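You operate a simulated robot arm through the tools that you are given. There is no shell and no other tool. Be economical: measure what you need, move in short steps, check, and stop when the job is done.

You run a simulated robot arm. Do the job below in one go: nothing can be reset, and whatever is moved stays where it is left.

Task
Get ready to polish: BLACK tin open, brush loaded from it, cloth out.
Fine: the orange cloth is in the shoe cabinet's drawer; it and the lid go on the cabinet top. Stand the polish brush back, shut the drawer; the other tin stays shut.

It is judged by the outcome, as a careful person would: the job done as asked, and still so three seconds after it is handed in. It fails if anything else is knocked over, pushed out of place, dropped, spilled or broken. A push-on lid holds only when it is set on centred and level and pressed home; a screw cap is set on level and turned clockwise until tight. Flat cloth is picked up by pressing the open fingertips on it (5 to 10 N) and closing them slowly along it; thin cloth reads only 2 to 8 mm in the jaws.

Robot
A 6-joint arm with a two-finger parallel gripper, fixed in place. Base frame: the origin is at the foot of the arm, x ahead of it, y to its left, z up. Units: m, rad, N and s.
With the tool pointing down near the work surface it reaches from about 0.26 to 0.68 m from the base axis. Its first joint turns from -1.152 to 1.152 rad. Payload 2.9 kg.
The tool frame sits at the grasp point between the pads (the TCP): z along the fingers, y along the line on which they close. The tips reach 0.03 m beyond it. The gripper opens to 0.11 m. The fingers are 0.02 m wide and 0.01 m thick; the gripper's body (0.048 by 0.112 m) begins 0.055 m behind the TCP.
Orientation is that of the tool frame in the base frame, as a unit quaternion [w, x, y, z]. With the fingers straight down and closing along the base's y, the tool's x points along the base's -x, its y along +y and its z along -z.

Tools
- The arm moves only by the tool send_rows. Its arguments are lists of equal length, an entry for each row: "dp": the shift along the tool's x, y, z in m, a list of three; "rot": the turn, a rotation vector about the tool's x, y, z in rad, a list of three; "claw": the closure, from 0 (fully open) to 1 (shut). In form: {"dp": [[x, y, z], ...], "rot": [[wx, wy, wz], ...], "claw": [claw, ...]}. A call has 1 to 10 rows; each row is the pose to reach, as a shift and turn from the pose commanded when the call began, along the tool's axes at that moment. Each row takes 0.2 s and may step no farther than 0.05 m and 0.15 rad from the row before; otherwise, or with a gripper value out of range, the whole call is refused. A pose out of reach is approached as far as the arm can. The call stops where the force on the tool passes 40 N (or 10 N more than at its start, if that is more) or the arm is blocked; 0.2 s more then pass. Each finger travels about 0.108 m/s and halts on what it meets, pressing with about 24 N; the grip force reading is that of the motor and also rises with nothing between the fingers. The clock runs only during rows and for 0.2 s after the last one: add rows that repeat a pose to give the fingers time. The reply holds the time, the measured pose of the TCP, the force on the tool along the base axes, the opening and the grip force, in the units named above and with some noise, and new pictures: "views" is both (left out), scene, wrist or none.
- Cameras (640 x 400 px; columns grow to the right, rows downward): "scene" is fixed at [0.0742, 0.4292, 1.4067]; the picture's right is [-0.80, -0.59, 0.00], its down [-0.21, 0.28, -0.94] and it looks along [0.56, -0.75, -0.35] (base axes); focal length 371 px, centre (320, 200). "wrist" rides on the gripper at [-0.036, 0, -0.057] in the tool frame; the picture's right is [0.00, -1.00, 0.00], its down [0.97, 0.00, -0.24] and it looks along [0.24, 0.00, 0.97] (tool axes); focal length 218 px, centre (320, 200).
- locate(camera, pixels): there is no depth. For up to 12 entries [column, row, z] of the newest picture of that camera ("zoom" is the newest enlarged one), the place [x, y] in the base frame at which the ray of that pixel passes the height z, good to about 0.002 m. It takes no simulated time.
- inspect(camera, box): a new picture of the part [left, top, right, bottom] of that camera's present view, enlarged. It takes no simulated time.
- sign_off(): hands the job in; it is judged then, once.

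Go step by step. Measure first, check grasps and placings, and put right what went wrong. The budget is 80 turns and 150 pictures, counting those below and the enlarged ones. Unless the task says otherwise, let go and move clear before handing in, and close with one line.

The tools are called as name(argument=value, ...) on one line, values as JSON. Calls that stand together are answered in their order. send_rows: Moves the arm, as the interface text tells. Its arguments: {"type":"object","properties":{"dp":{"type":"array"},"rot":{"type":"array"},"claw":{"type":"array"},"views":{"type":"string","enum":["both","scene","wrist","none"]}},"required":["dp","rot","claw"]} The other tools are called the same way: locate (camera, pixels) gives the place at which the rays of pixels pass given heights; inspect (camera, box) takes an enlarged picture of a part of a camera's view; sign_off () hands the job in.

At the start:

```text
clock: 0.0
tool_pos: [0.2417, -0.3019, 1.301]
ee_rot: [0.001, 0.0, 1.0, -0.001]
ft_force: [0.0, -0.1, 0.1]
finger_gap: 0.1102
finger_force: 0.1
```

scene: 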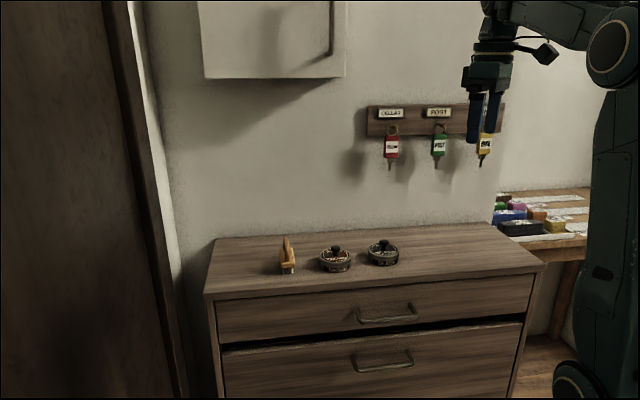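
wrist: 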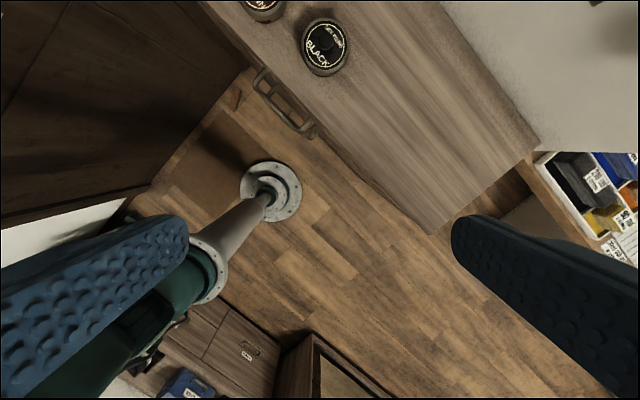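

The wrist picture shows the BLACK tin at (323,47) and another tin at (262,5); the scene shows tins at (335,258), (383,252) and a brush at (287,255). I enlarge these and the drawers first.

inspect(camera="scene", box=[260, 220, 420, 320])

inspect(camera="wrist", box=[200, 0, 400, 125])

locate(camera="scene", pixels=[[335, 268, 0.829], [383, 261, 0.829], [288, 270, 0.829], [215, 238, 0.829], [205, 294, 0.829], [545, 264, 0.829], [487, 224, 0.829], [337, 247, 0.87], [384, 241, 0.87]])

locate(camera="wrist", pixels=[[323, 47, 0.85], [262, 3, 0.85], [259, 87, 0.77], [308, 130, 0.77]])

```text
4.00 times, centred on (340, 270) of scene
```

zoom: 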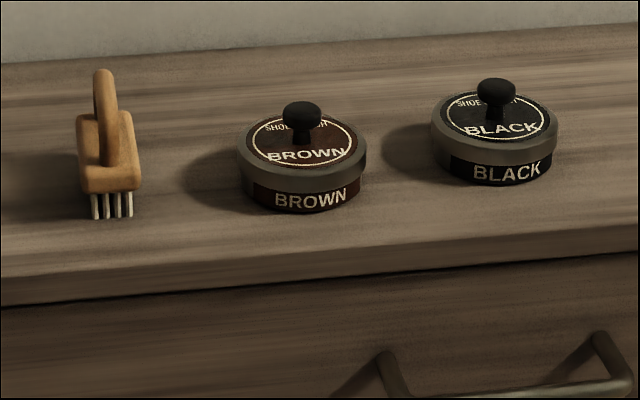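

```text
3.20 times, centred on (300, 62) of wrist
```

zoom: 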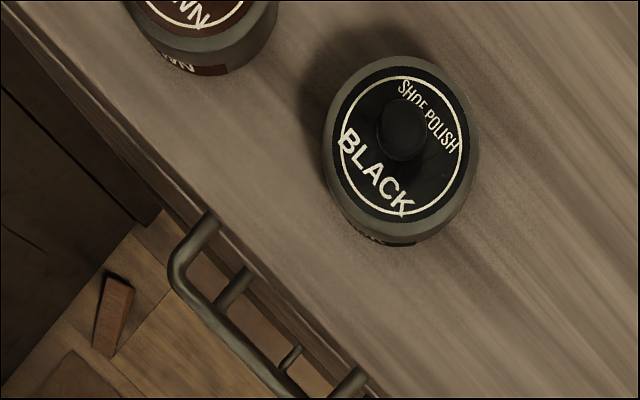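

```text
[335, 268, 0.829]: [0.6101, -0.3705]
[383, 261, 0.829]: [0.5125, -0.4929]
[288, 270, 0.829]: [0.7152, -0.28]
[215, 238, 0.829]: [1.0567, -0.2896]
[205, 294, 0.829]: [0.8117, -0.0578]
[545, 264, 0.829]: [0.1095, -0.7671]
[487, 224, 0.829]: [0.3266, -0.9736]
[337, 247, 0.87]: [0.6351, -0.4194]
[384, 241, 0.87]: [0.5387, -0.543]
```

```text
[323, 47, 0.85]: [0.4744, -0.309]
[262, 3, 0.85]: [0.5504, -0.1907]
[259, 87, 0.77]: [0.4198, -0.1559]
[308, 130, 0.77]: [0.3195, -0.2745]
```

Rays of the two cameras meet at about z 0.94 for the tins, so the cabinet top seems higher than 0.829. I look at the drawers, and move for a better look from above the tins.

inspect(camera="scene", box=[200, 260, 420, 398])

inspect(camera="scene", box=[380, 260, 560, 398])

send_rows(dp=[[-0.04, 0, 0], [-0.08, 0, 0.0], [-0.1, 0.02, 0.04], [-0.1, 0.03, 0.08], [-0.1, 0.03, 0.1]], rot=[[0, 0, 0], [0, 0, 0], [0, 0, 0], [0, 0, 0], [0, 0, 0]], claw=[0, 0, 0, 0, 0])

```text
2.90 times, centred on (310, 329) of scene
```

zoom: 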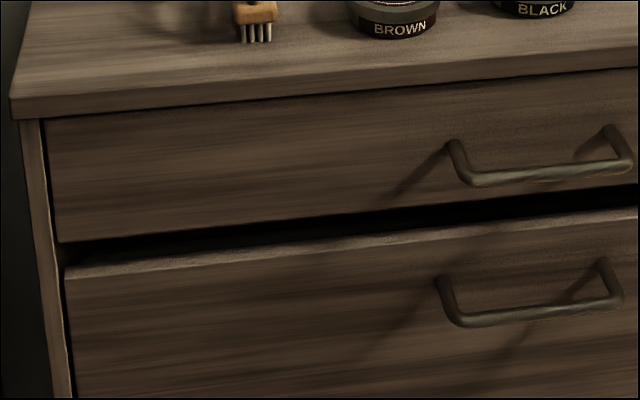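

```text
2.90 times, centred on (470, 329) of scene
```

zoom: 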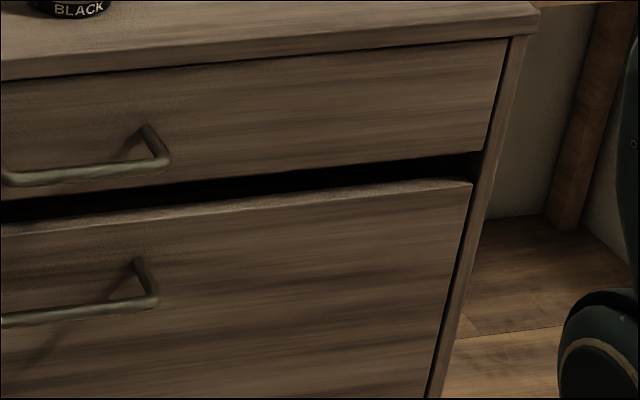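

```text
clock: 1.2
tool_pos: [0.3422, -0.2723, 1.2001]
ee_rot: [0.001, 0.0, 1.0, 0.001]
ft_force: [0.7, 0.1, 0.8]
finger_gap: 0.11
finger_force: 0.0
```

scene: 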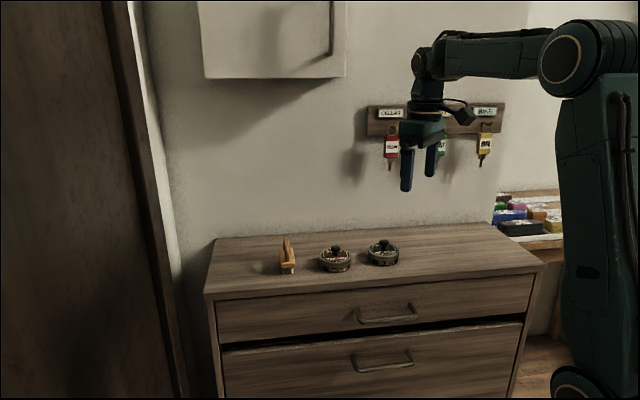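
wrist: 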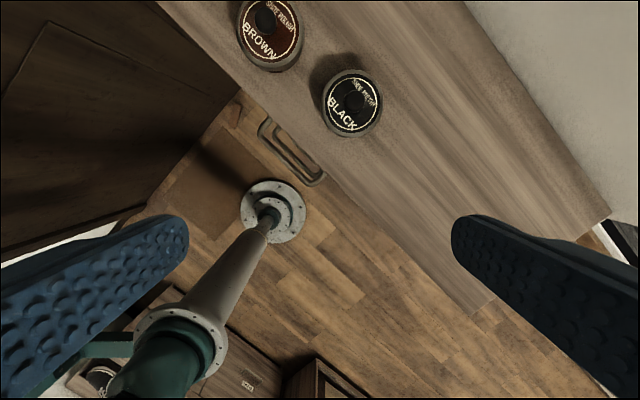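

Tins now at (270,22) brown and (351,104) black in the wrist view. I triangulate several points.

locate(camera="wrist", pixels=[[351, 104, 0.93], [351, 104, 0.95], [270, 20, 0.93], [270, 20, 0.95], [265, 125, 0.86], [320, 180, 0.86], [158, 3, 0.92], [495, 300, 0.92], [605, 210, 0.92]])

locate(camera="scene", pixels=[[383, 253, 0.93], [383, 253, 0.95], [335, 259, 0.93], [335, 259, 0.95], [361, 322, 0.86], [417, 317, 0.86], [205, 294, 0.92], [545, 264, 0.92], [487, 224, 0.92]])

inspect(camera="wrist", box=[200, 0, 440, 190])

```text
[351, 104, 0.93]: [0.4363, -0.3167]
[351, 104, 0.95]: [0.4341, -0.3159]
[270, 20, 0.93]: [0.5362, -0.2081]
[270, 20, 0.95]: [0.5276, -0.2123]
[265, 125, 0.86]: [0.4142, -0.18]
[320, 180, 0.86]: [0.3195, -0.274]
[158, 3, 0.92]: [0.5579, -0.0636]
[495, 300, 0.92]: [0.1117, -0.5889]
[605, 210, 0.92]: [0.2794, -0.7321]
```

```text
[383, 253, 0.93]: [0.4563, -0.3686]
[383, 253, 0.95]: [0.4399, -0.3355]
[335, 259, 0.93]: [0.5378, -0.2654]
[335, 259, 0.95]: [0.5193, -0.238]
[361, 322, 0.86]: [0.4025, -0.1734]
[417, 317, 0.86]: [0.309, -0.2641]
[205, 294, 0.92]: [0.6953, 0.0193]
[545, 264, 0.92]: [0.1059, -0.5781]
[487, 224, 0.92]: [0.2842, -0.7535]
```

```text
2.11 times, centred on (320, 95) of wrist
```

zoom: 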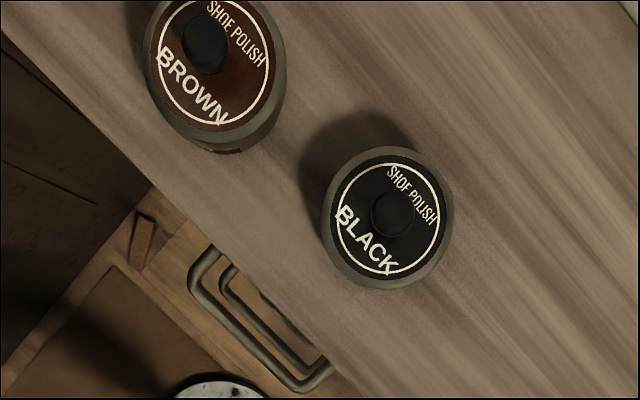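

Lid top sits at about z 0.96 at (0.433,-0.316); the upper handle bar is at about (0.367,-0.227, 0.855), lying along (0.707,0.707). I turn the tool by 45 degrees so that it closes across the bar and hover above it.

send_rows(dp=[[-0.005, 0.01, 0.03], [-0.01, 0.02, 0.06], [-0.015, 0.03, 0.09], [-0.02, 0.04, 0.12], [-0.025, 0.045, 0.15], [-0.025, 0.045, 0.15]], rot=[[0, 0, -0.131], [0, 0, -0.262], [0, 0, -0.393], [0, 0, -0.524], [0, 0, -0.655], [0, 0, -0.785]], claw=[0.1, 0.2, 0.3, 0.4, 0.5, 0.5])

```text
clock: 2.6
tool_pos: [0.3682, -0.2274, 1.0506]
ee_rot: [0.001, -0.383, 0.924, 0.0]
ft_force: [-0.2, 0.4, -0.4]
finger_gap: 0.0551
finger_force: 0.1
```

scene: 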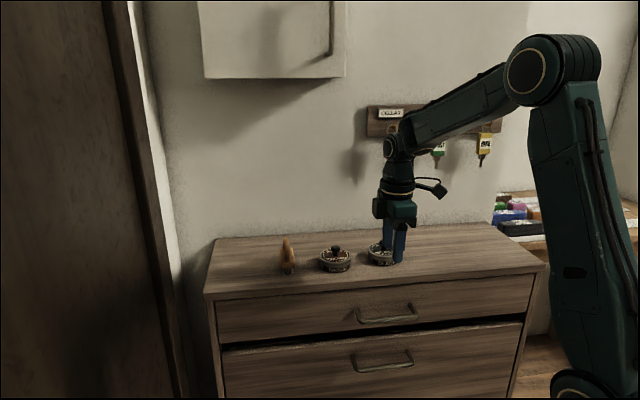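
wrist: 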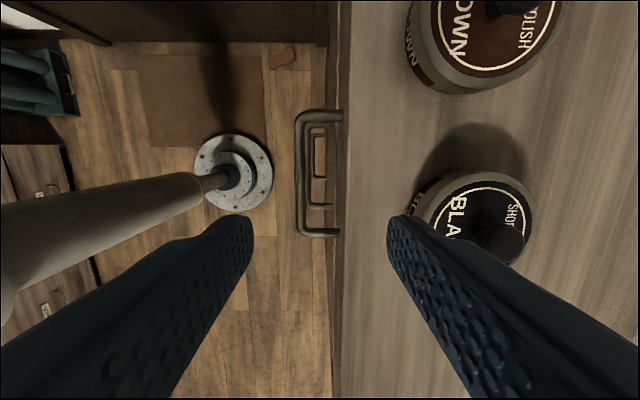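

The bar is at columns 297–306, rows 115–235 in the wrist view. Measuring it and the edge.

locate(camera="wrist", pixels=[[301, 175, 0.855], [301, 118, 0.855], [301, 232, 0.855], [341, 120, 0.925], [333, 380, 0.925], [338, 115, 0.855], [481, 215, 0.955]])

inspect(camera="wrist", box=[260, 90, 400, 250])

```text
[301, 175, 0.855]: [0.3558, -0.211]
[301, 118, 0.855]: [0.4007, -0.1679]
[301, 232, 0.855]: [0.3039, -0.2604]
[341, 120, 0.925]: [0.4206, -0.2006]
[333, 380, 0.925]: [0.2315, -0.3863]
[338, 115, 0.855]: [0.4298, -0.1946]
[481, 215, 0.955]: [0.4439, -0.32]
```

```text
2.50 times, centred on (330, 170) of wrist
```

zoom: 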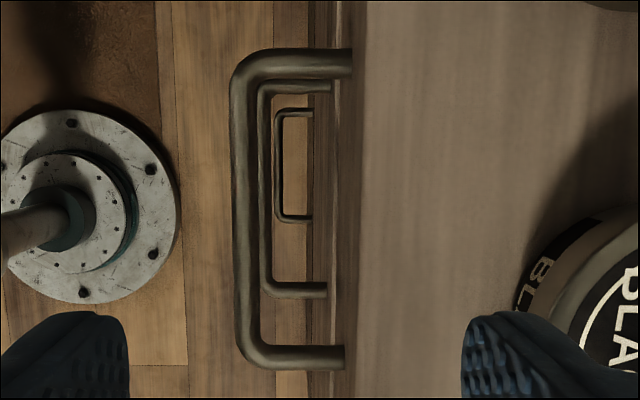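

The handle bar is about 0.037 m out from the top edge. I refine heights with better pixels from the scene view (top edge, lid centre, bar).

locate(camera="scene", pixels=[[384, 248.7, 0.95], [384, 248.7, 0.97], [384, 248.7, 0.99], [203.5, 294.5, 0.94], [546, 263.5, 0.94], [203.5, 294.5, 0.96], [546, 263.5, 0.96], [361, 323, 0.87], [416, 318, 0.87]])

locate(camera="wrist", pixels=[[348, 170, 0.94], [348, 170, 0.96], [346, 300, 0.95], [301, 175, 0.87]])

inspect(camera="scene", box=[340, 280, 440, 380])

```text
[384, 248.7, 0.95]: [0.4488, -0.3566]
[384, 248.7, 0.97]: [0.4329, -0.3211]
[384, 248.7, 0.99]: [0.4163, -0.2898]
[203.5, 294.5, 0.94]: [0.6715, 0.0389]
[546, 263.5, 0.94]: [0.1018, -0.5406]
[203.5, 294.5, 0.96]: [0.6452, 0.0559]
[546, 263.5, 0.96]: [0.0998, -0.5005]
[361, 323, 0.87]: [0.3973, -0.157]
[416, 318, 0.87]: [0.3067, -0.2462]
```

```text
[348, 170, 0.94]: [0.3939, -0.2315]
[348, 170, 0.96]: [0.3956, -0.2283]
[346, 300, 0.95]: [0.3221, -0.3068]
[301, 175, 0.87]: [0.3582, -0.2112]
```

```text
4.00 times, centred on (390, 330) of scene
```

zoom: 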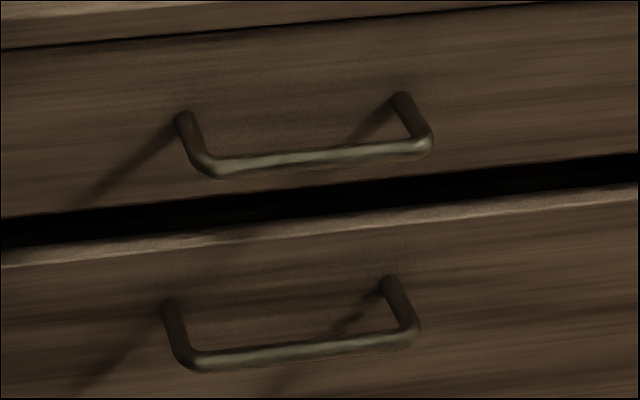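

Better numbers: top z≈0.943, lid top ≈0.972, bar z≈0.862, bar 0.042 m out from the edge. I will hook the bar with the inner finger, keeping the gripper body clear of the top; first I shift outward 0.040 and go down partway.

send_rows(dp=[[0, 0.04, 0], [0, 0.04, 0.045], [0, 0.04, 0.09]], rot=[[0, 0, 0], [0, 0, 0], [0, 0, 0]], claw=[0.5, 0.5, 0.5])

```text
clock: 3.4
tool_pos: [0.3382, -0.2002, 0.9607]
ee_rot: [0.0, -0.383, 0.924, -0.001]
ft_force: [0.1, -0.5, 0.8]
finger_gap: 0.0551
finger_force: 0.1
```

scene: 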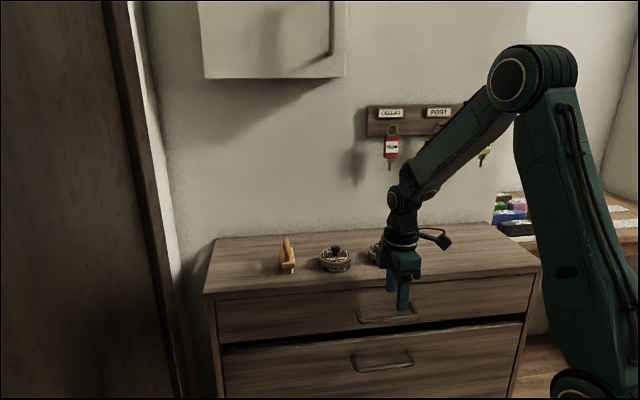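
wrist: 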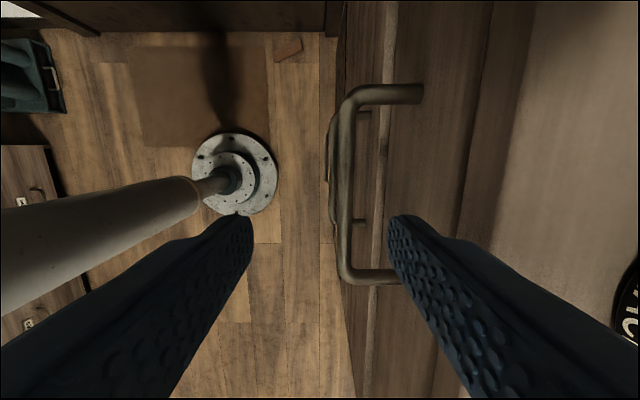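

Bar at column 346, handle feet at (423,93), slab edges at columns ~470–530. Measuring again.

locate(camera="wrist", pixels=[[346, 180, 0.862], [355, 180, 0.862], [338, 180, 0.862], [423, 93, 0.862], [346, 90, 0.862], [346, 275, 0.862], [528, 20, 0.943], [495, 10, 0.925], [515, 100, 0.943]])

inspect(camera="wrist", box=[300, 50, 640, 290])

inspect(camera="scene", box=[340, 220, 460, 340])

```text
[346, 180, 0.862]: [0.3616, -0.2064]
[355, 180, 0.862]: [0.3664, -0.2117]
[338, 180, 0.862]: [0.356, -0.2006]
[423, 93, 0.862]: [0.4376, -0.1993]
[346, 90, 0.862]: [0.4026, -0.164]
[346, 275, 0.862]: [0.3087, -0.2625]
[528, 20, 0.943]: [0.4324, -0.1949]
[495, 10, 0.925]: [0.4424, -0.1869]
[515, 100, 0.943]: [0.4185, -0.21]
```

```text
1.67 times, centred on (470, 170) of wrist
```

zoom: 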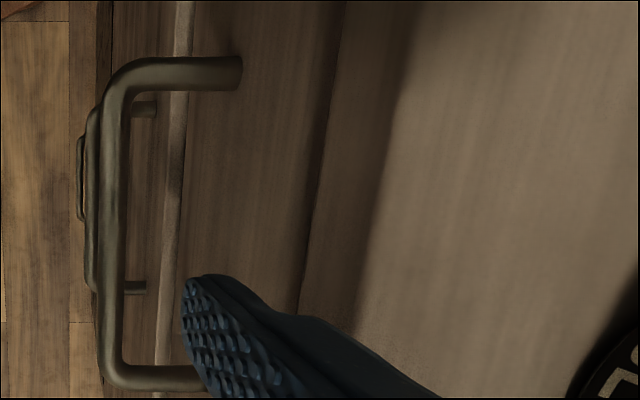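

```text
3.33 times, centred on (400, 280) of scene
```

zoom: 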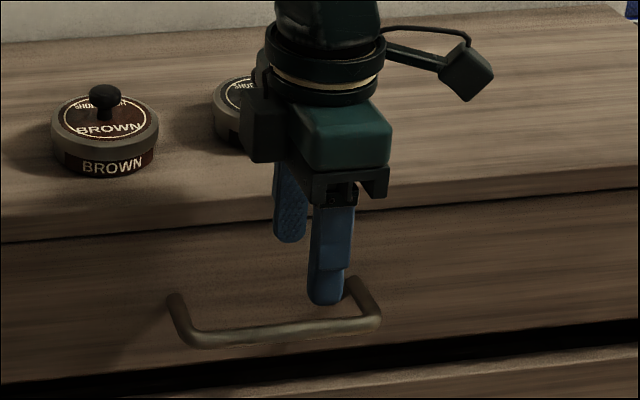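

Bar's inner face is about 0.028 inward of the TCP and the drawer front about 0.07, so I open a little (gap 0.066), shift 0.004 inward and go down to z≈0.865.

send_rows(dp=[[0, -0.004, 0], [0, -0.004, 0.04], [0, -0.004, 0.07], [0, -0.004, 0.096], [0, -0.004, 0.096]], rot=[[0, 0, 0], [0, 0, 0], [0, 0, 0], [0, 0, 0], [0, 0, 0]], claw=[0.4, 0.4, 0.4, 0.4, 0.4])

```text
clock: 4.3
tool_pos: [0.3443, -0.2047, 0.8938]
ee_rot: [0.004, -0.381, 0.925, -0.005]
ft_force: [-3.4, 3.8, 11.9]
finger_gap: 0.0659
finger_force: 0.0
stopped in row 4: the force on the tool passed its limit (the readings are from after the stop); the commanded pose is now the measured one
```

scene: 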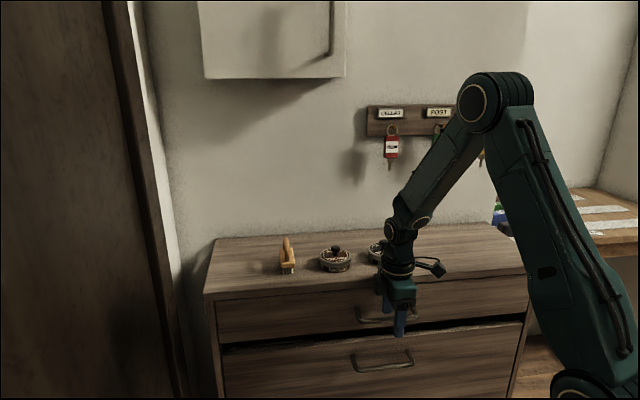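
wrist: 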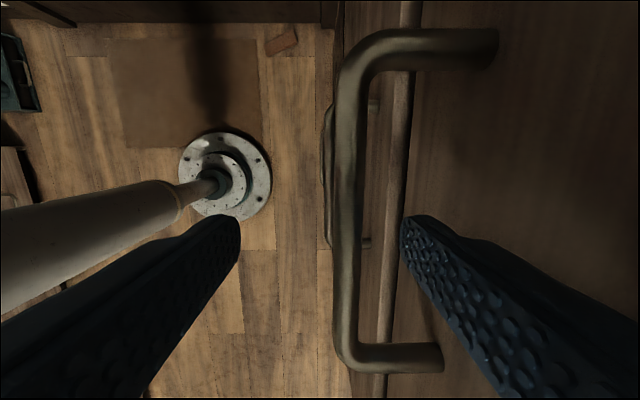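

The gripper body touched the top's front edge (force outward and up at z 0.894). I lift, move 0.011 outward, widen the gap to 0.077 and go down again.

send_rows(dp=[[0, 0, -0.02], [0, 0.011, -0.02], [0, 0.011, 0.005], [0, 0.011, 0.018], [0, 0.011, 0.028], [0, 0.011, 0.028]], rot=[[0, 0, 0], [0, 0, 0], [0, 0, 0], [0, 0, 0], [0, 0, 0], [0, 0, 0]], claw=[0.3, 0.3, 0.3, 0.3, 0.3, 0.3])

```text
clock: 5.7
tool_pos: [0.3347, -0.1964, 0.865]
ee_rot: [0.003, -0.381, 0.925, -0.004]
ft_force: [0.4, 0.4, -0.1]
finger_gap: 0.0768
finger_force: 0.0
```

scene: 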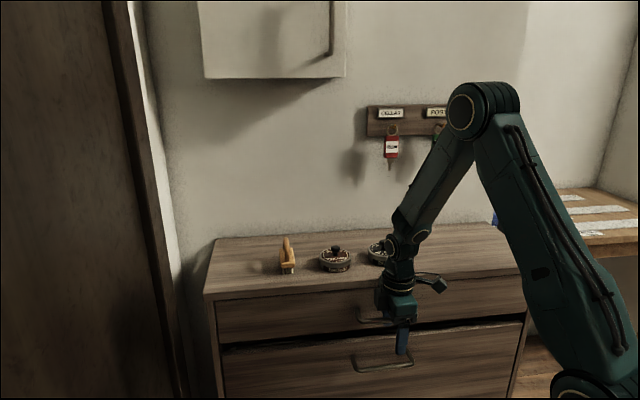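
wrist: 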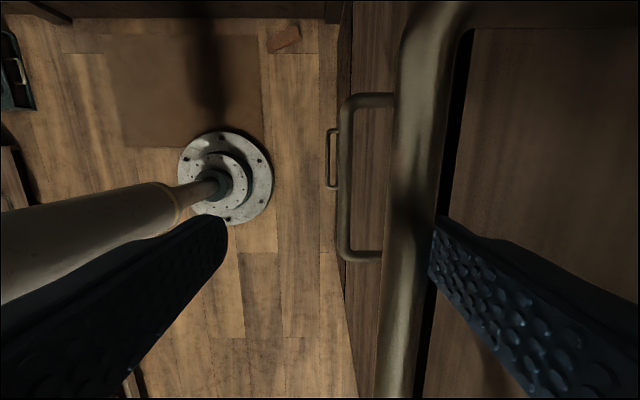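

The inner finger is behind the bar (columns 430–440) with no force. I pull outward slowly.

send_rows(dp=[[0, 0.01, 0], [0, 0.022, 0], [0, 0.036, 0], [0, 0.05, 0], [0, 0.064, 0], [0, 0.078, 0], [0, 0.092, 0], [0, 0.106, 0], [0, 0.12, 0], [0, 0.134, 0]], rot=[[0, 0, 0], [0, 0, 0], [0, 0, 0], [0, 0, 0], [0, 0, 0], [0, 0, 0], [0, 0, 0], [0, 0, 0], [0, 0, 0], [0, 0, 0]], claw=[0.3, 0.3, 0.3, 0.3, 0.3, 0.3, 0.3, 0.3, 0.3, 0.3])

```text
clock: 7.9
tool_pos: [0.2409, -0.1003, 0.8635]
ee_rot: [0.002, -0.382, 0.924, -0.003]
ft_force: [-0.6, 0.4, -0.5]
finger_gap: 0.0773
finger_force: 0.1
```

scene: 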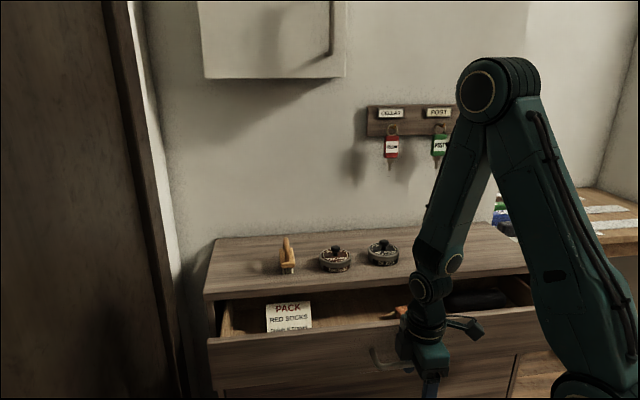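
wrist: 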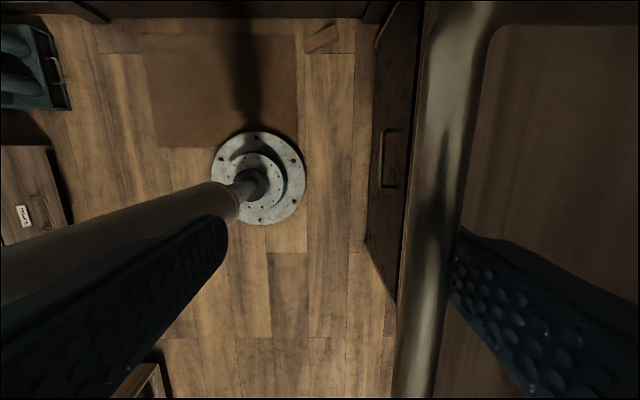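

The drawer is open about 0.12 m; it holds a card ("PACK RED SOCKS…"), something orange near (398,313) and a dark object. The card is just an item in the drawer and not part of my job. I lift away to see inside.

send_rows(dp=[[0, -0.004, 0], [0, -0.004, -0.04], [0, -0.004, -0.08], [0, -0.004, -0.12], [0, -0.03, -0.16], [0, -0.06, -0.2], [0, -0.09, -0.24]], rot=[[0, 0, 0], [0, 0, 0], [0, 0, 0], [0, 0, 0], [0, 0, 0], [0, 0, 0], [0, 0, 0]], claw=[0.3, 0.3, 0.3, 0.3, 0.2, 0.1, 0.0])

inspect(camera="scene", box=[200, 260, 540, 398])

inspect(camera="wrist", box=[240, 0, 560, 300])

```text
clock: 9.5
tool_pos: [0.3024, -0.1661, 1.1052]
ee_rot: [0.003, -0.381, 0.925, -0.004]
ft_force: [0.6, 0.1, 1.8]
finger_gap: 0.1102
finger_force: 0.1
```

scene: 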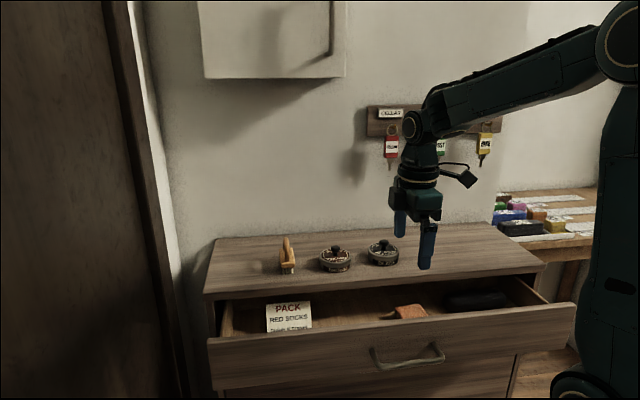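
wrist: 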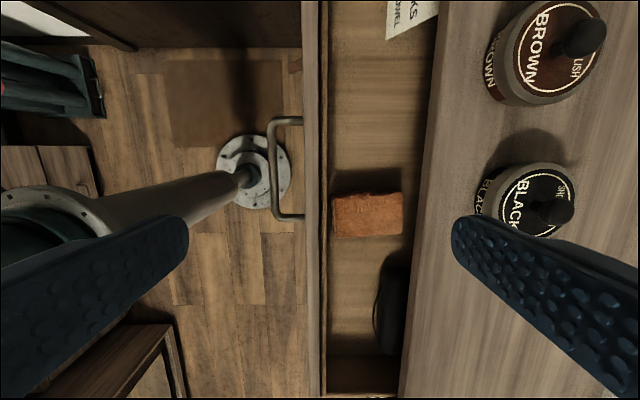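

```text
1.88 times, centred on (370, 329) of scene
```

zoom: 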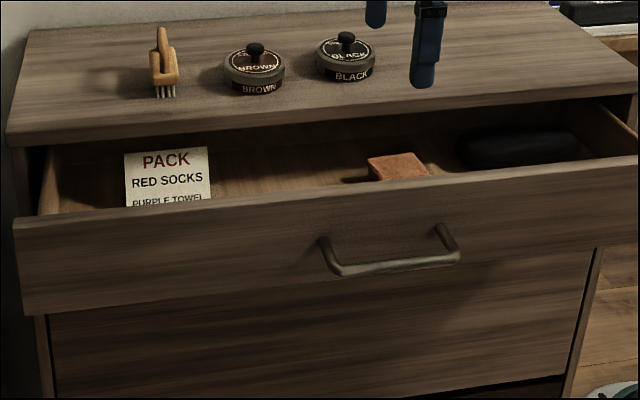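

```text
1.33 times, centred on (400, 150) of wrist
```

zoom: 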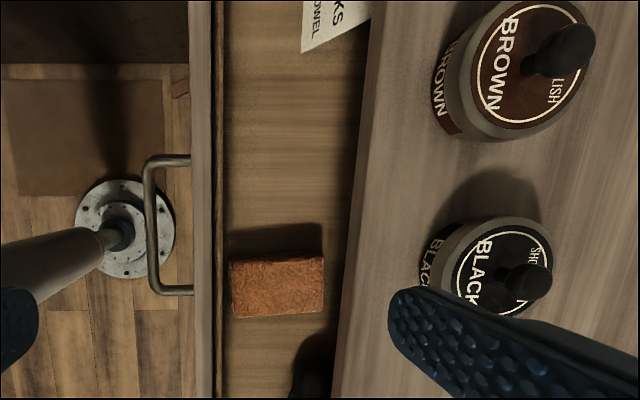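

The orange cloth is folded, at wrist columns 333–402, rows 195–237. I measure it with both cameras.

locate(camera="wrist", pixels=[[333, 197, 0.83], [402, 193, 0.83], [402, 234, 0.83], [333, 237, 0.83], [327, 215, 0.9], [415, 215, 0.943]])

inspect(camera="scene", box=[370, 285, 450, 335])

locate(camera="scene", pixels=[[394, 309, 0.83], [419, 304, 0.83], [428, 316, 0.83], [394, 309, 0.85], [419, 304, 0.85], [428, 316, 0.85], [208, 337, 0.9], [576, 303, 0.9]])

```text
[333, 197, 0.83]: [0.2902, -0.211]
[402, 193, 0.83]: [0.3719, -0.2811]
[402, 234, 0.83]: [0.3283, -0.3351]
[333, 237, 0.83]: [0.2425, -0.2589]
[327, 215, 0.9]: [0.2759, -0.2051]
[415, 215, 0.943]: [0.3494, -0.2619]
```

```text
8.00 times, centred on (410, 310) of scene
```

zoom: 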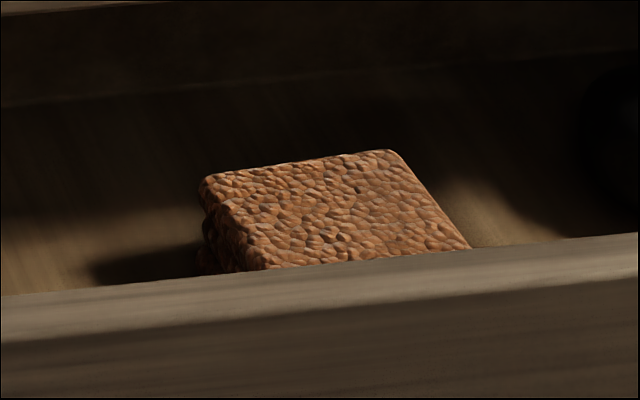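

```text
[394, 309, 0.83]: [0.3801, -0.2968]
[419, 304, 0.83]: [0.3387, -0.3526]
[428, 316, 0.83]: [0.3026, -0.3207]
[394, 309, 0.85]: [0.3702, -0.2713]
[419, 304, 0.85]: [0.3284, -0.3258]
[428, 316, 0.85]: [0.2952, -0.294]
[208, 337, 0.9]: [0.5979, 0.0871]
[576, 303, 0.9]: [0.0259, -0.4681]
```

Cloth top z≈0.849, about 0.065 wide by 0.10 deep, centre about (0.309,-0.264). I take out the slight tilt, then turn the tool another -90 degrees so that it closes along the cabinet's front with the camera side outward.

send_rows(dp=[[0.0646, -0.0, 0], [0.0646, -0.0703, 0]], rot=[[-0.0097, 0.0026, -0.0046], [-0.0097, 0.0026, -0.0046]], claw=[0.1, 0.2], views="none")

```text
refused: row 1 steps farther than a row can; nothing moved
```

send_rows(dp=[[0.03, -0.03, 0], [0.05, -0.05, 0], [0.0646, -0.0703, 0]], rot=[[-0.0097, 0.0026, -0.0046], [-0.0097, 0.0026, -0.0046], [-0.0097, 0.0026, -0.0046]], claw=[0.1, 0.2, 0.2], views="none")

send_rows(dp=[[0, 0, 0], [0, 0, 0], [0, 0, 0], [0, 0, 0], [0, 0, 0], [0, 0, 0], [0, 0, 0], [0, 0, 0], [0, 0, 0], [0, 0, 0]], rot=[[0, 0, -0.149], [0, 0, -0.298], [0, 0, -0.447], [0, 0, -0.596], [0, 0, -0.745], [0, 0, -0.894], [0, 0, -1.043], [0, 0, -1.192], [0, 0, -1.341], [0, 0, -1.49]], claw=[0.2, 0.2, 0.2, 0.2, 0.2, 0.2, 0.2, 0.2, 0.2, 0.2], views="none")

send_rows(dp=[[0, 0, 0.02], [0, 0, 0.04]], rot=[[0, 0, -0.081], [0, 0, -0.081]], claw=[0.2, 0.2])

```text
clock: 10.3
tool_pos: [0.3065, -0.2593, 1.1057]
ee_rot: [-0.001, -0.384, 0.923, 0.0]
ft_force: [-0.5, 0.1, -0.5]
finger_gap: 0.0881
finger_force: 0.1
```

```text
clock: 12.5
tool_pos: [0.3055, -0.2595, 1.1055]
ee_rot: [0.0, 0.908, -0.418, -0.001]
ft_force: [-0.2, -0.2, -0.5]
finger_gap: 0.0879
finger_force: 0.0
```

```text
clock: 13.1
tool_pos: [0.316, -0.2474, 1.0655]
ee_rot: [-0.003, 0.923, -0.385, -0.001]
ft_force: [-0.3, 0.6, 0.5]
finger_gap: 0.0879
finger_force: 0.1
out of reach, approached as far as the arm can: row 1, 2
```

scene: 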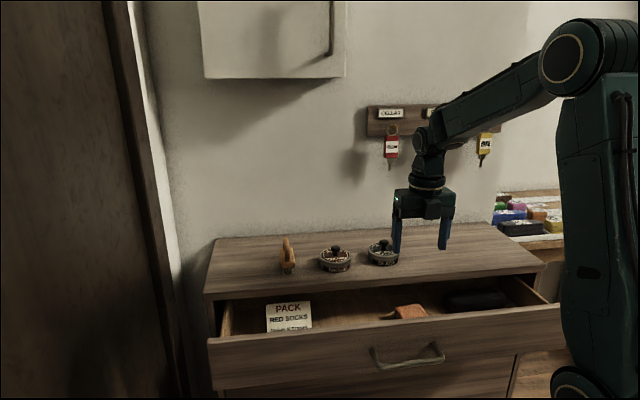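
wrist: 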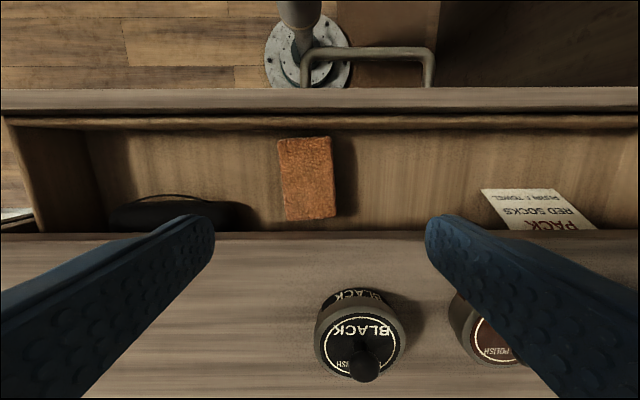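

The last few degrees run into a joint limit (the TCP drifted to (0.316,-0.247)). I turn back by 0.09 rad and read the pose.

send_rows(dp=[[0, 0, 0], [0, 0, 0]], rot=[[0, 0, 0.09], [0, 0, 0.09]], claw=[0.2, 0.2], views="wrist")

locate(camera="wrist", pixels=[[278, 140, 0.849], [331, 137, 0.849], [336, 215, 0.849], [287, 220, 0.849], [320, 120, 0.9], [320, 236, 0.943]])

```text
clock: 13.7
tool_pos: [0.3167, -0.2472, 1.0663]
ee_rot: [0.002, 0.906, -0.423, -0.001]
ft_force: [0.5, -0.4, 0.1]
finger_gap: 0.0881
finger_force: 0.1
```

wrist: 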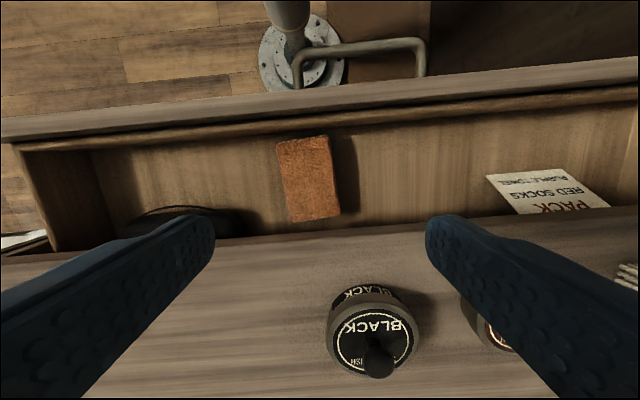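

```text
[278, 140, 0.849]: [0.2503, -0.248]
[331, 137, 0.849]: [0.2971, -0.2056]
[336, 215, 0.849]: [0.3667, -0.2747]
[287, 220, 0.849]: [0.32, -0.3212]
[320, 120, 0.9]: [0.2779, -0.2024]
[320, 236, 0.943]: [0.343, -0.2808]
```

Cloth centre is (0.308,-0.262). I move over it and descend to tips at about 0.875, then check.

send_rows(dp=[[0.0058, 0.0169, 0.03], [0.0058, 0.0169, 0.07], [0.0058, 0.0169, 0.11], [0.0058, 0.0169, 0.14], [0.0058, 0.0169, 0.16]], rot=[[0, 0, -0.03], [0, 0, -0.03], [0, 0, -0.03], [0, 0, -0.03], [0, 0, -0.03]], claw=[0.2, 0.2, 0.2, 0.2, 0.2])

```text
clock: 14.9
tool_pos: [0.3062, -0.2624, 0.9056]
ee_rot: [0.001, 0.912, -0.409, 0.0]
ft_force: [0.5, 0.5, -0.2]
finger_gap: 0.0878
finger_force: 0.0
```

scene: 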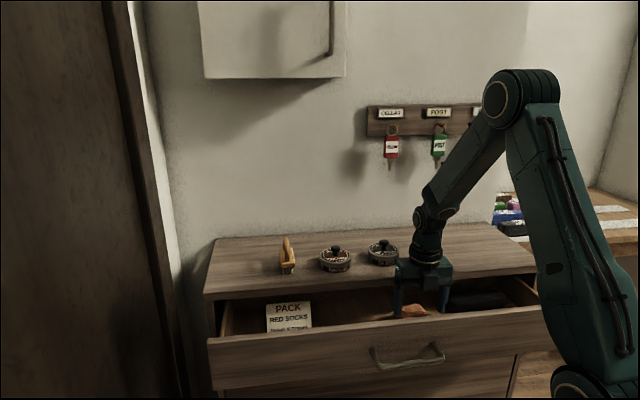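
wrist: 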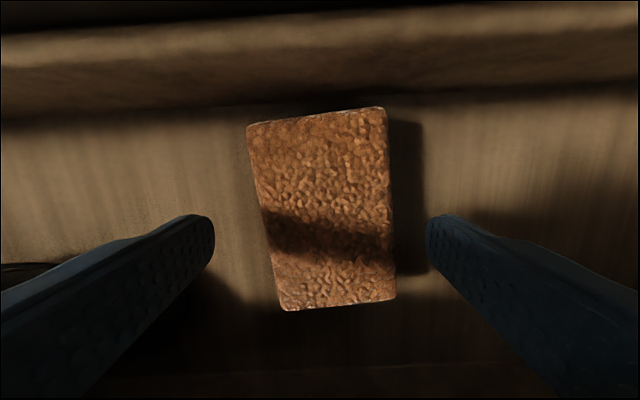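

The cloth (columns 247–397) is between the fingers. I descend 0.042 in small steps.

send_rows(dp=[[0, 0, 0.015], [0, 0, 0.028], [0, 0, 0.036], [0, 0, 0.042]], rot=[[0, 0, 0], [0, 0, 0], [0, 0, 0], [0, 0, 0]], claw=[0.2, 0.2, 0.2, 0.2], views="wrist")

```text
clock: 15.9
tool_pos: [0.3068, -0.262, 0.865]
ee_rot: [0.0, 0.912, -0.409, 0.0]
ft_force: [0.8, -0.2, -0.2]
finger_gap: 0.088
finger_force: 0.0
```

wrist: 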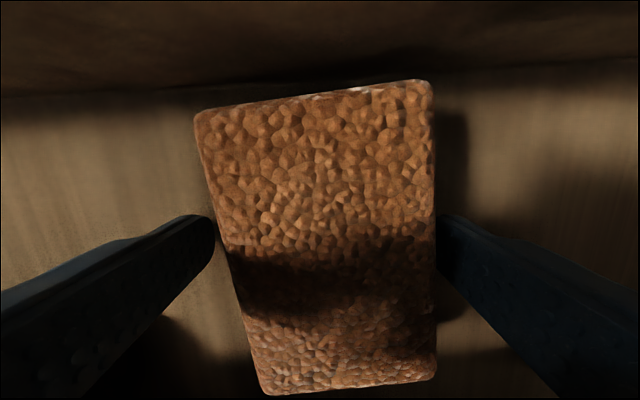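

The tips straddle the cloth; I go 4 mm lower and close slowly.

send_rows(dp=[[0, 0, 0.004], [0, 0, 0.004], [0, 0, 0.004], [0, 0, 0.004], [0, 0, 0.004], [0, 0, 0.004], [0, 0, 0.004], [0, 0, 0.004]], rot=[[0, 0, 0], [0, 0, 0], [0, 0, 0], [0, 0, 0], [0, 0, 0], [0, 0, 0], [0, 0, 0], [0, 0, 0]], claw=[0.25, 0.32, 0.39, 0.46, 0.53, 0.6, 0.7, 0.7])

```text
clock: 17.7
tool_pos: [0.307, -0.2616, 0.8621]
ee_rot: [0.001, 0.912, -0.41, -0.001]
ft_force: [0.3, -0.2, 0.7]
finger_gap: 0.0667
finger_force: 23.8
```

scene: 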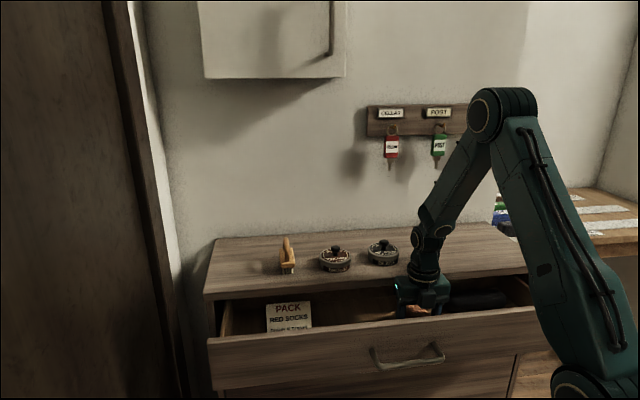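
wrist: 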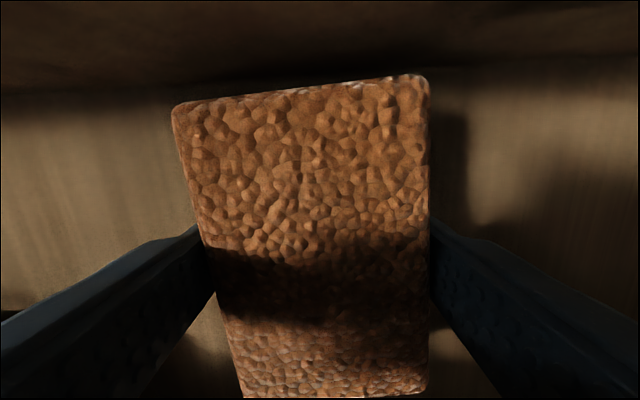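

Cloth gripped (gap 0.0667, 23.8 N). It reaches slightly under the cabinet top, so I lift 5 mm and move 0.025 outward (it may nudge the drawer further open) before lifting.

send_rows(dp=[[0, 0, -0.006], [-0.006, 0, -0.006], [-0.012, 0.0007, -0.006], [-0.018, 0.001, -0.006], [-0.025, 0.0015, -0.006]], rot=[[0, 0, 0], [0, 0, 0], [0, 0, 0], [0, 0, 0], [0, 0, 0]], claw=[0.7, 0.7, 0.7, 0.7, 0.7])

```text
clock: 18.9
tool_pos: [0.2881, -0.2451, 0.8679]
ee_rot: [0.001, 0.912, -0.41, -0.002]
ft_force: [-0.9, 0.1, -0.8]
finger_gap: 0.0666
finger_force: 23.5
```

scene: 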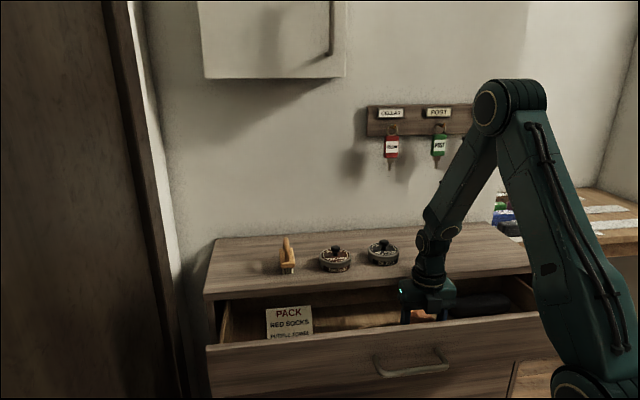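
wrist: 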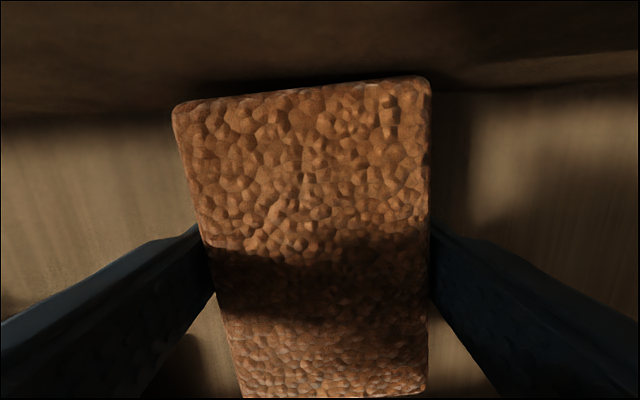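

The drawer yielded a little and the cloth is now clear of the top's edge. I lift straight up.

send_rows(dp=[[0, 0, -0.03], [0, 0, -0.07], [0, 0, -0.11], [0, 0, -0.15], [0, 0, -0.19]], rot=[[0, 0, 0], [0, 0, 0], [0, 0, 0], [0, 0, 0], [0, 0, 0]], claw=[0.7, 0.7, 0.7, 0.7, 0.7])

```text
clock: 20.1
tool_pos: [0.2897, -0.2435, 1.058]
ee_rot: [0.001, 0.912, -0.41, -0.002]
ft_force: [-0.1, 0.5, -0.3]
finger_gap: 0.0331
finger_force: 0.1
```

scene: 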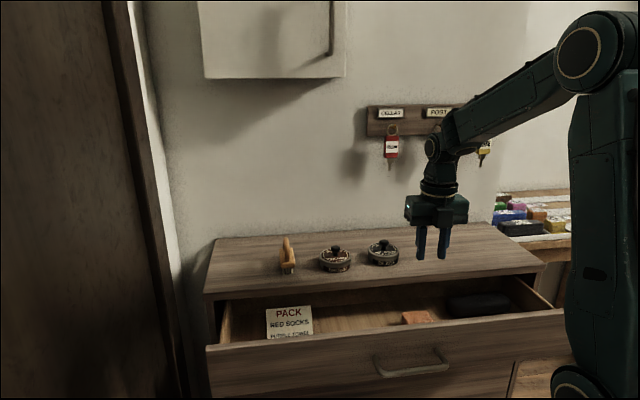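
wrist: 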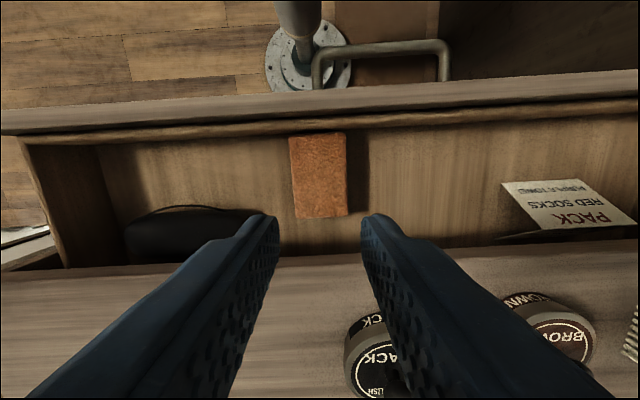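

The cloth slipped out and lies flat in the drawer again at columns 290–348, rows 133–218. I will use the described way: press the open tips on it and close slowly. Measuring its place first.

locate(camera="wrist", pixels=[[290, 138, 0.849], [346, 133, 0.849], [348, 213, 0.849], [296, 218, 0.849], [320, 175, 0.849], [320, 122, 0.9], [320, 253, 0.943]])

inspect(camera="scene", box=[370, 285, 470, 345])

```text
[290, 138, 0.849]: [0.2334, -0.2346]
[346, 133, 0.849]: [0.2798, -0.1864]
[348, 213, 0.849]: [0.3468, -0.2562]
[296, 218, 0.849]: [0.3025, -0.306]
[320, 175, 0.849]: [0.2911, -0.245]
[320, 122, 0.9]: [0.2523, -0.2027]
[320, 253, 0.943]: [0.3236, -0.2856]
```

```text
6.40 times, centred on (420, 315) of scene
```

zoom: 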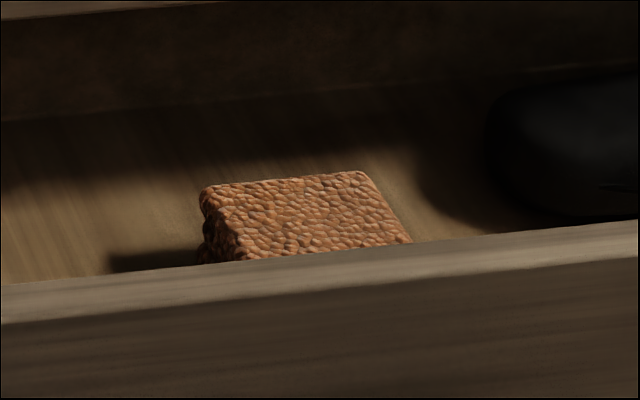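

The cloth centre is (0.290,-0.246), nearly under the TCP. It is a thick folded block, so I retry the side grip deeper, going down until the floor is just felt.

send_rows(dp=[[0.0018, 0.001, 0.04], [0.0018, 0.001, 0.08], [0.0018, 0.001, 0.12], [0.0018, 0.001, 0.15], [0.0018, 0.001, 0.18], [0.0018, 0.001, 0.194], [0.0018, 0.001, 0.194]], rot=[[0, 0, -0.01], [0, 0, -0.01], [0, 0, -0.01], [0, 0, -0.01], [0, 0, -0.01], [0, 0, -0.01], [0, 0, -0.01]], claw=[0.15, 0.15, 0.15, 0.15, 0.15, 0.15, 0.15], views="wrist")

send_rows(dp=[[0, 0, 0.003], [0, 0, 0.006], [0, 0, 0.009]], rot=[[0, 0, 0], [0, 0, 0], [0, 0, 0]], claw=[0.15, 0.15, 0.15], views="none")

```text
clock: 21.7
tool_pos: [0.2901, -0.2467, 0.8631]
ee_rot: [0.001, 0.914, -0.405, 0.0]
ft_force: [-0.1, -0.6, -0.2]
finger_gap: 0.0935
finger_force: 0.0
```

wrist: 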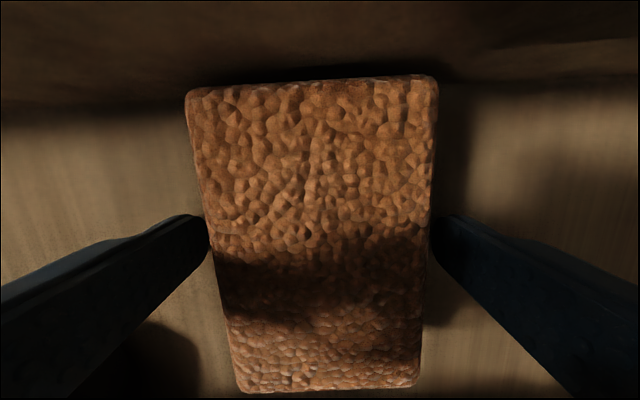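

```text
clock: 22.4
tool_pos: [0.2927, -0.2493, 0.8587]
ee_rot: [0.003, 0.914, -0.406, 0.006]
ft_force: [-0.7, -0.1, 3.7]
finger_gap: 0.0931
finger_force: 0.1
stopped in row 3: the force on the tool passed its limit (the readings are from after the stop); the commanded pose is now the measured one
```

The floor is felt with the tips at 0.829. I rise 1.5 mm, close slowly, wait, then lift a little slowly.

send_rows(dp=[[0, 0, -0.0015], [0, 0, -0.0015], [0, 0, -0.0015], [0, 0, -0.0015], [0, 0, -0.0015], [0, 0, -0.0015], [0, 0, -0.0015], [0, 0, -0.0015]], rot=[[0, 0, 0], [0, 0, 0], [0, 0, 0], [0, 0, 0], [0, 0, 0], [0, 0, 0], [0, 0, 0], [0, 0, 0]], claw=[0.2, 0.3, 0.4, 0.5, 0.6, 0.8, 1.0, 1.0], views="none")

send_rows(dp=[[0, 0, -0.003], [0, 0, -0.006], [0, 0, -0.009], [0, 0, -0.012], [0, 0, -0.016], [0, 0, -0.02]], rot=[[0, 0, 0], [0, 0, 0], [0, 0, 0], [0, 0, 0], [0, 0, 0], [0, 0, 0]], claw=[1.0, 1.0, 1.0, 1.0, 1.0, 1.0])

```text
clock: 24.2
tool_pos: [0.2924, -0.2472, 0.86]
ee_rot: [0.002, 0.914, -0.406, 0.004]
ft_force: [0.2, -0.2, 0.1]
finger_gap: 0.0646
finger_force: 23.7
```

```text
clock: 25.6
tool_pos: [0.2927, -0.248, 0.8802]
ee_rot: [0.003, 0.914, -0.406, 0.005]
ft_force: [-0.5, -0.4, -0.1]
finger_gap: 0.0645
finger_force: 24.0
```

scene: 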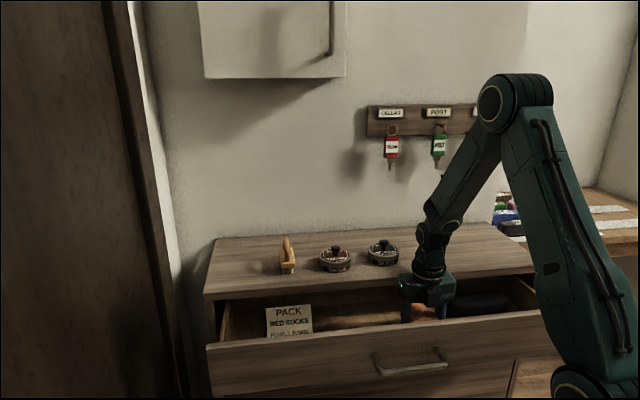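
wrist: 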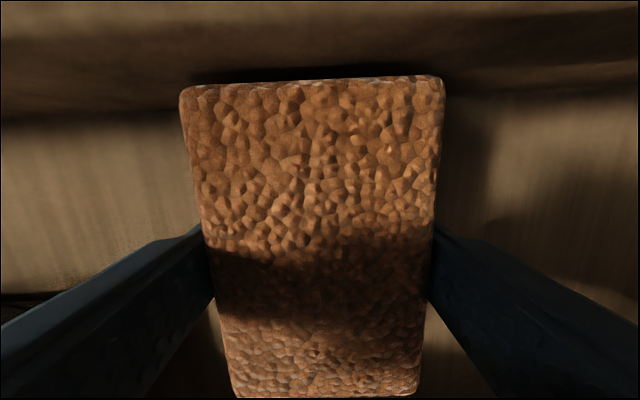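

The cloth rose with the gripper (gap 0.0645, 24 N). Last time it probably caught the top's edge, so I move another 0.014 outward and lift slowly.

send_rows(dp=[[-0.005, 0, 0], [-0.01, 0, 0], [-0.014, 0, 0], [-0.014, 0, -0.01], [-0.014, 0, -0.02], [-0.014, 0, -0.03], [-0.014, 0, -0.04], [-0.014, 0, -0.05], [-0.014, 0, -0.06], [-0.014, 0, -0.07]], rot=[[0, 0, 0], [0, 0, 0], [0, 0, 0], [0, 0, 0], [0, 0, 0], [0, 0, 0], [0, 0, 0], [0, 0, 0], [0, 0, 0], [0, 0, 0]], claw=[1.0, 1.0, 1.0, 1.0, 1.0, 1.0, 1.0, 1.0, 1.0, 1.0])

```text
clock: 27.8
tool_pos: [0.2829, -0.2372, 0.9498]
ee_rot: [0.002, 0.914, -0.407, 0.006]
ft_force: [0.5, 0.0, 0.6]
finger_gap: 0.0646
finger_force: 23.9
```

scene: 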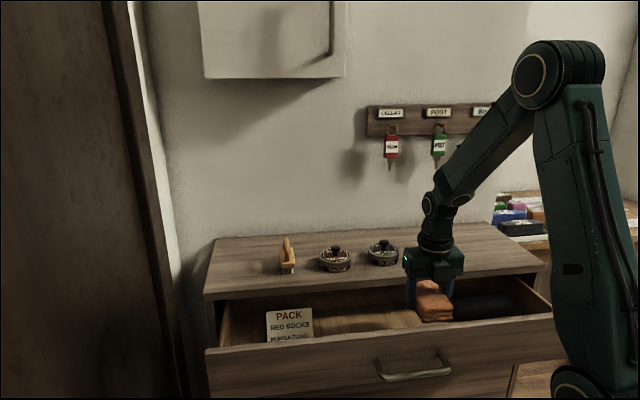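
wrist: 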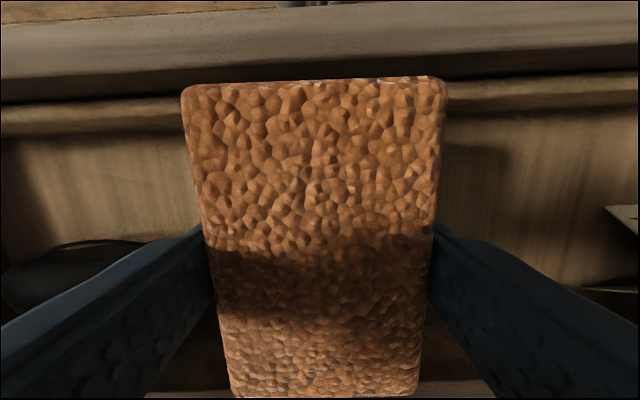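

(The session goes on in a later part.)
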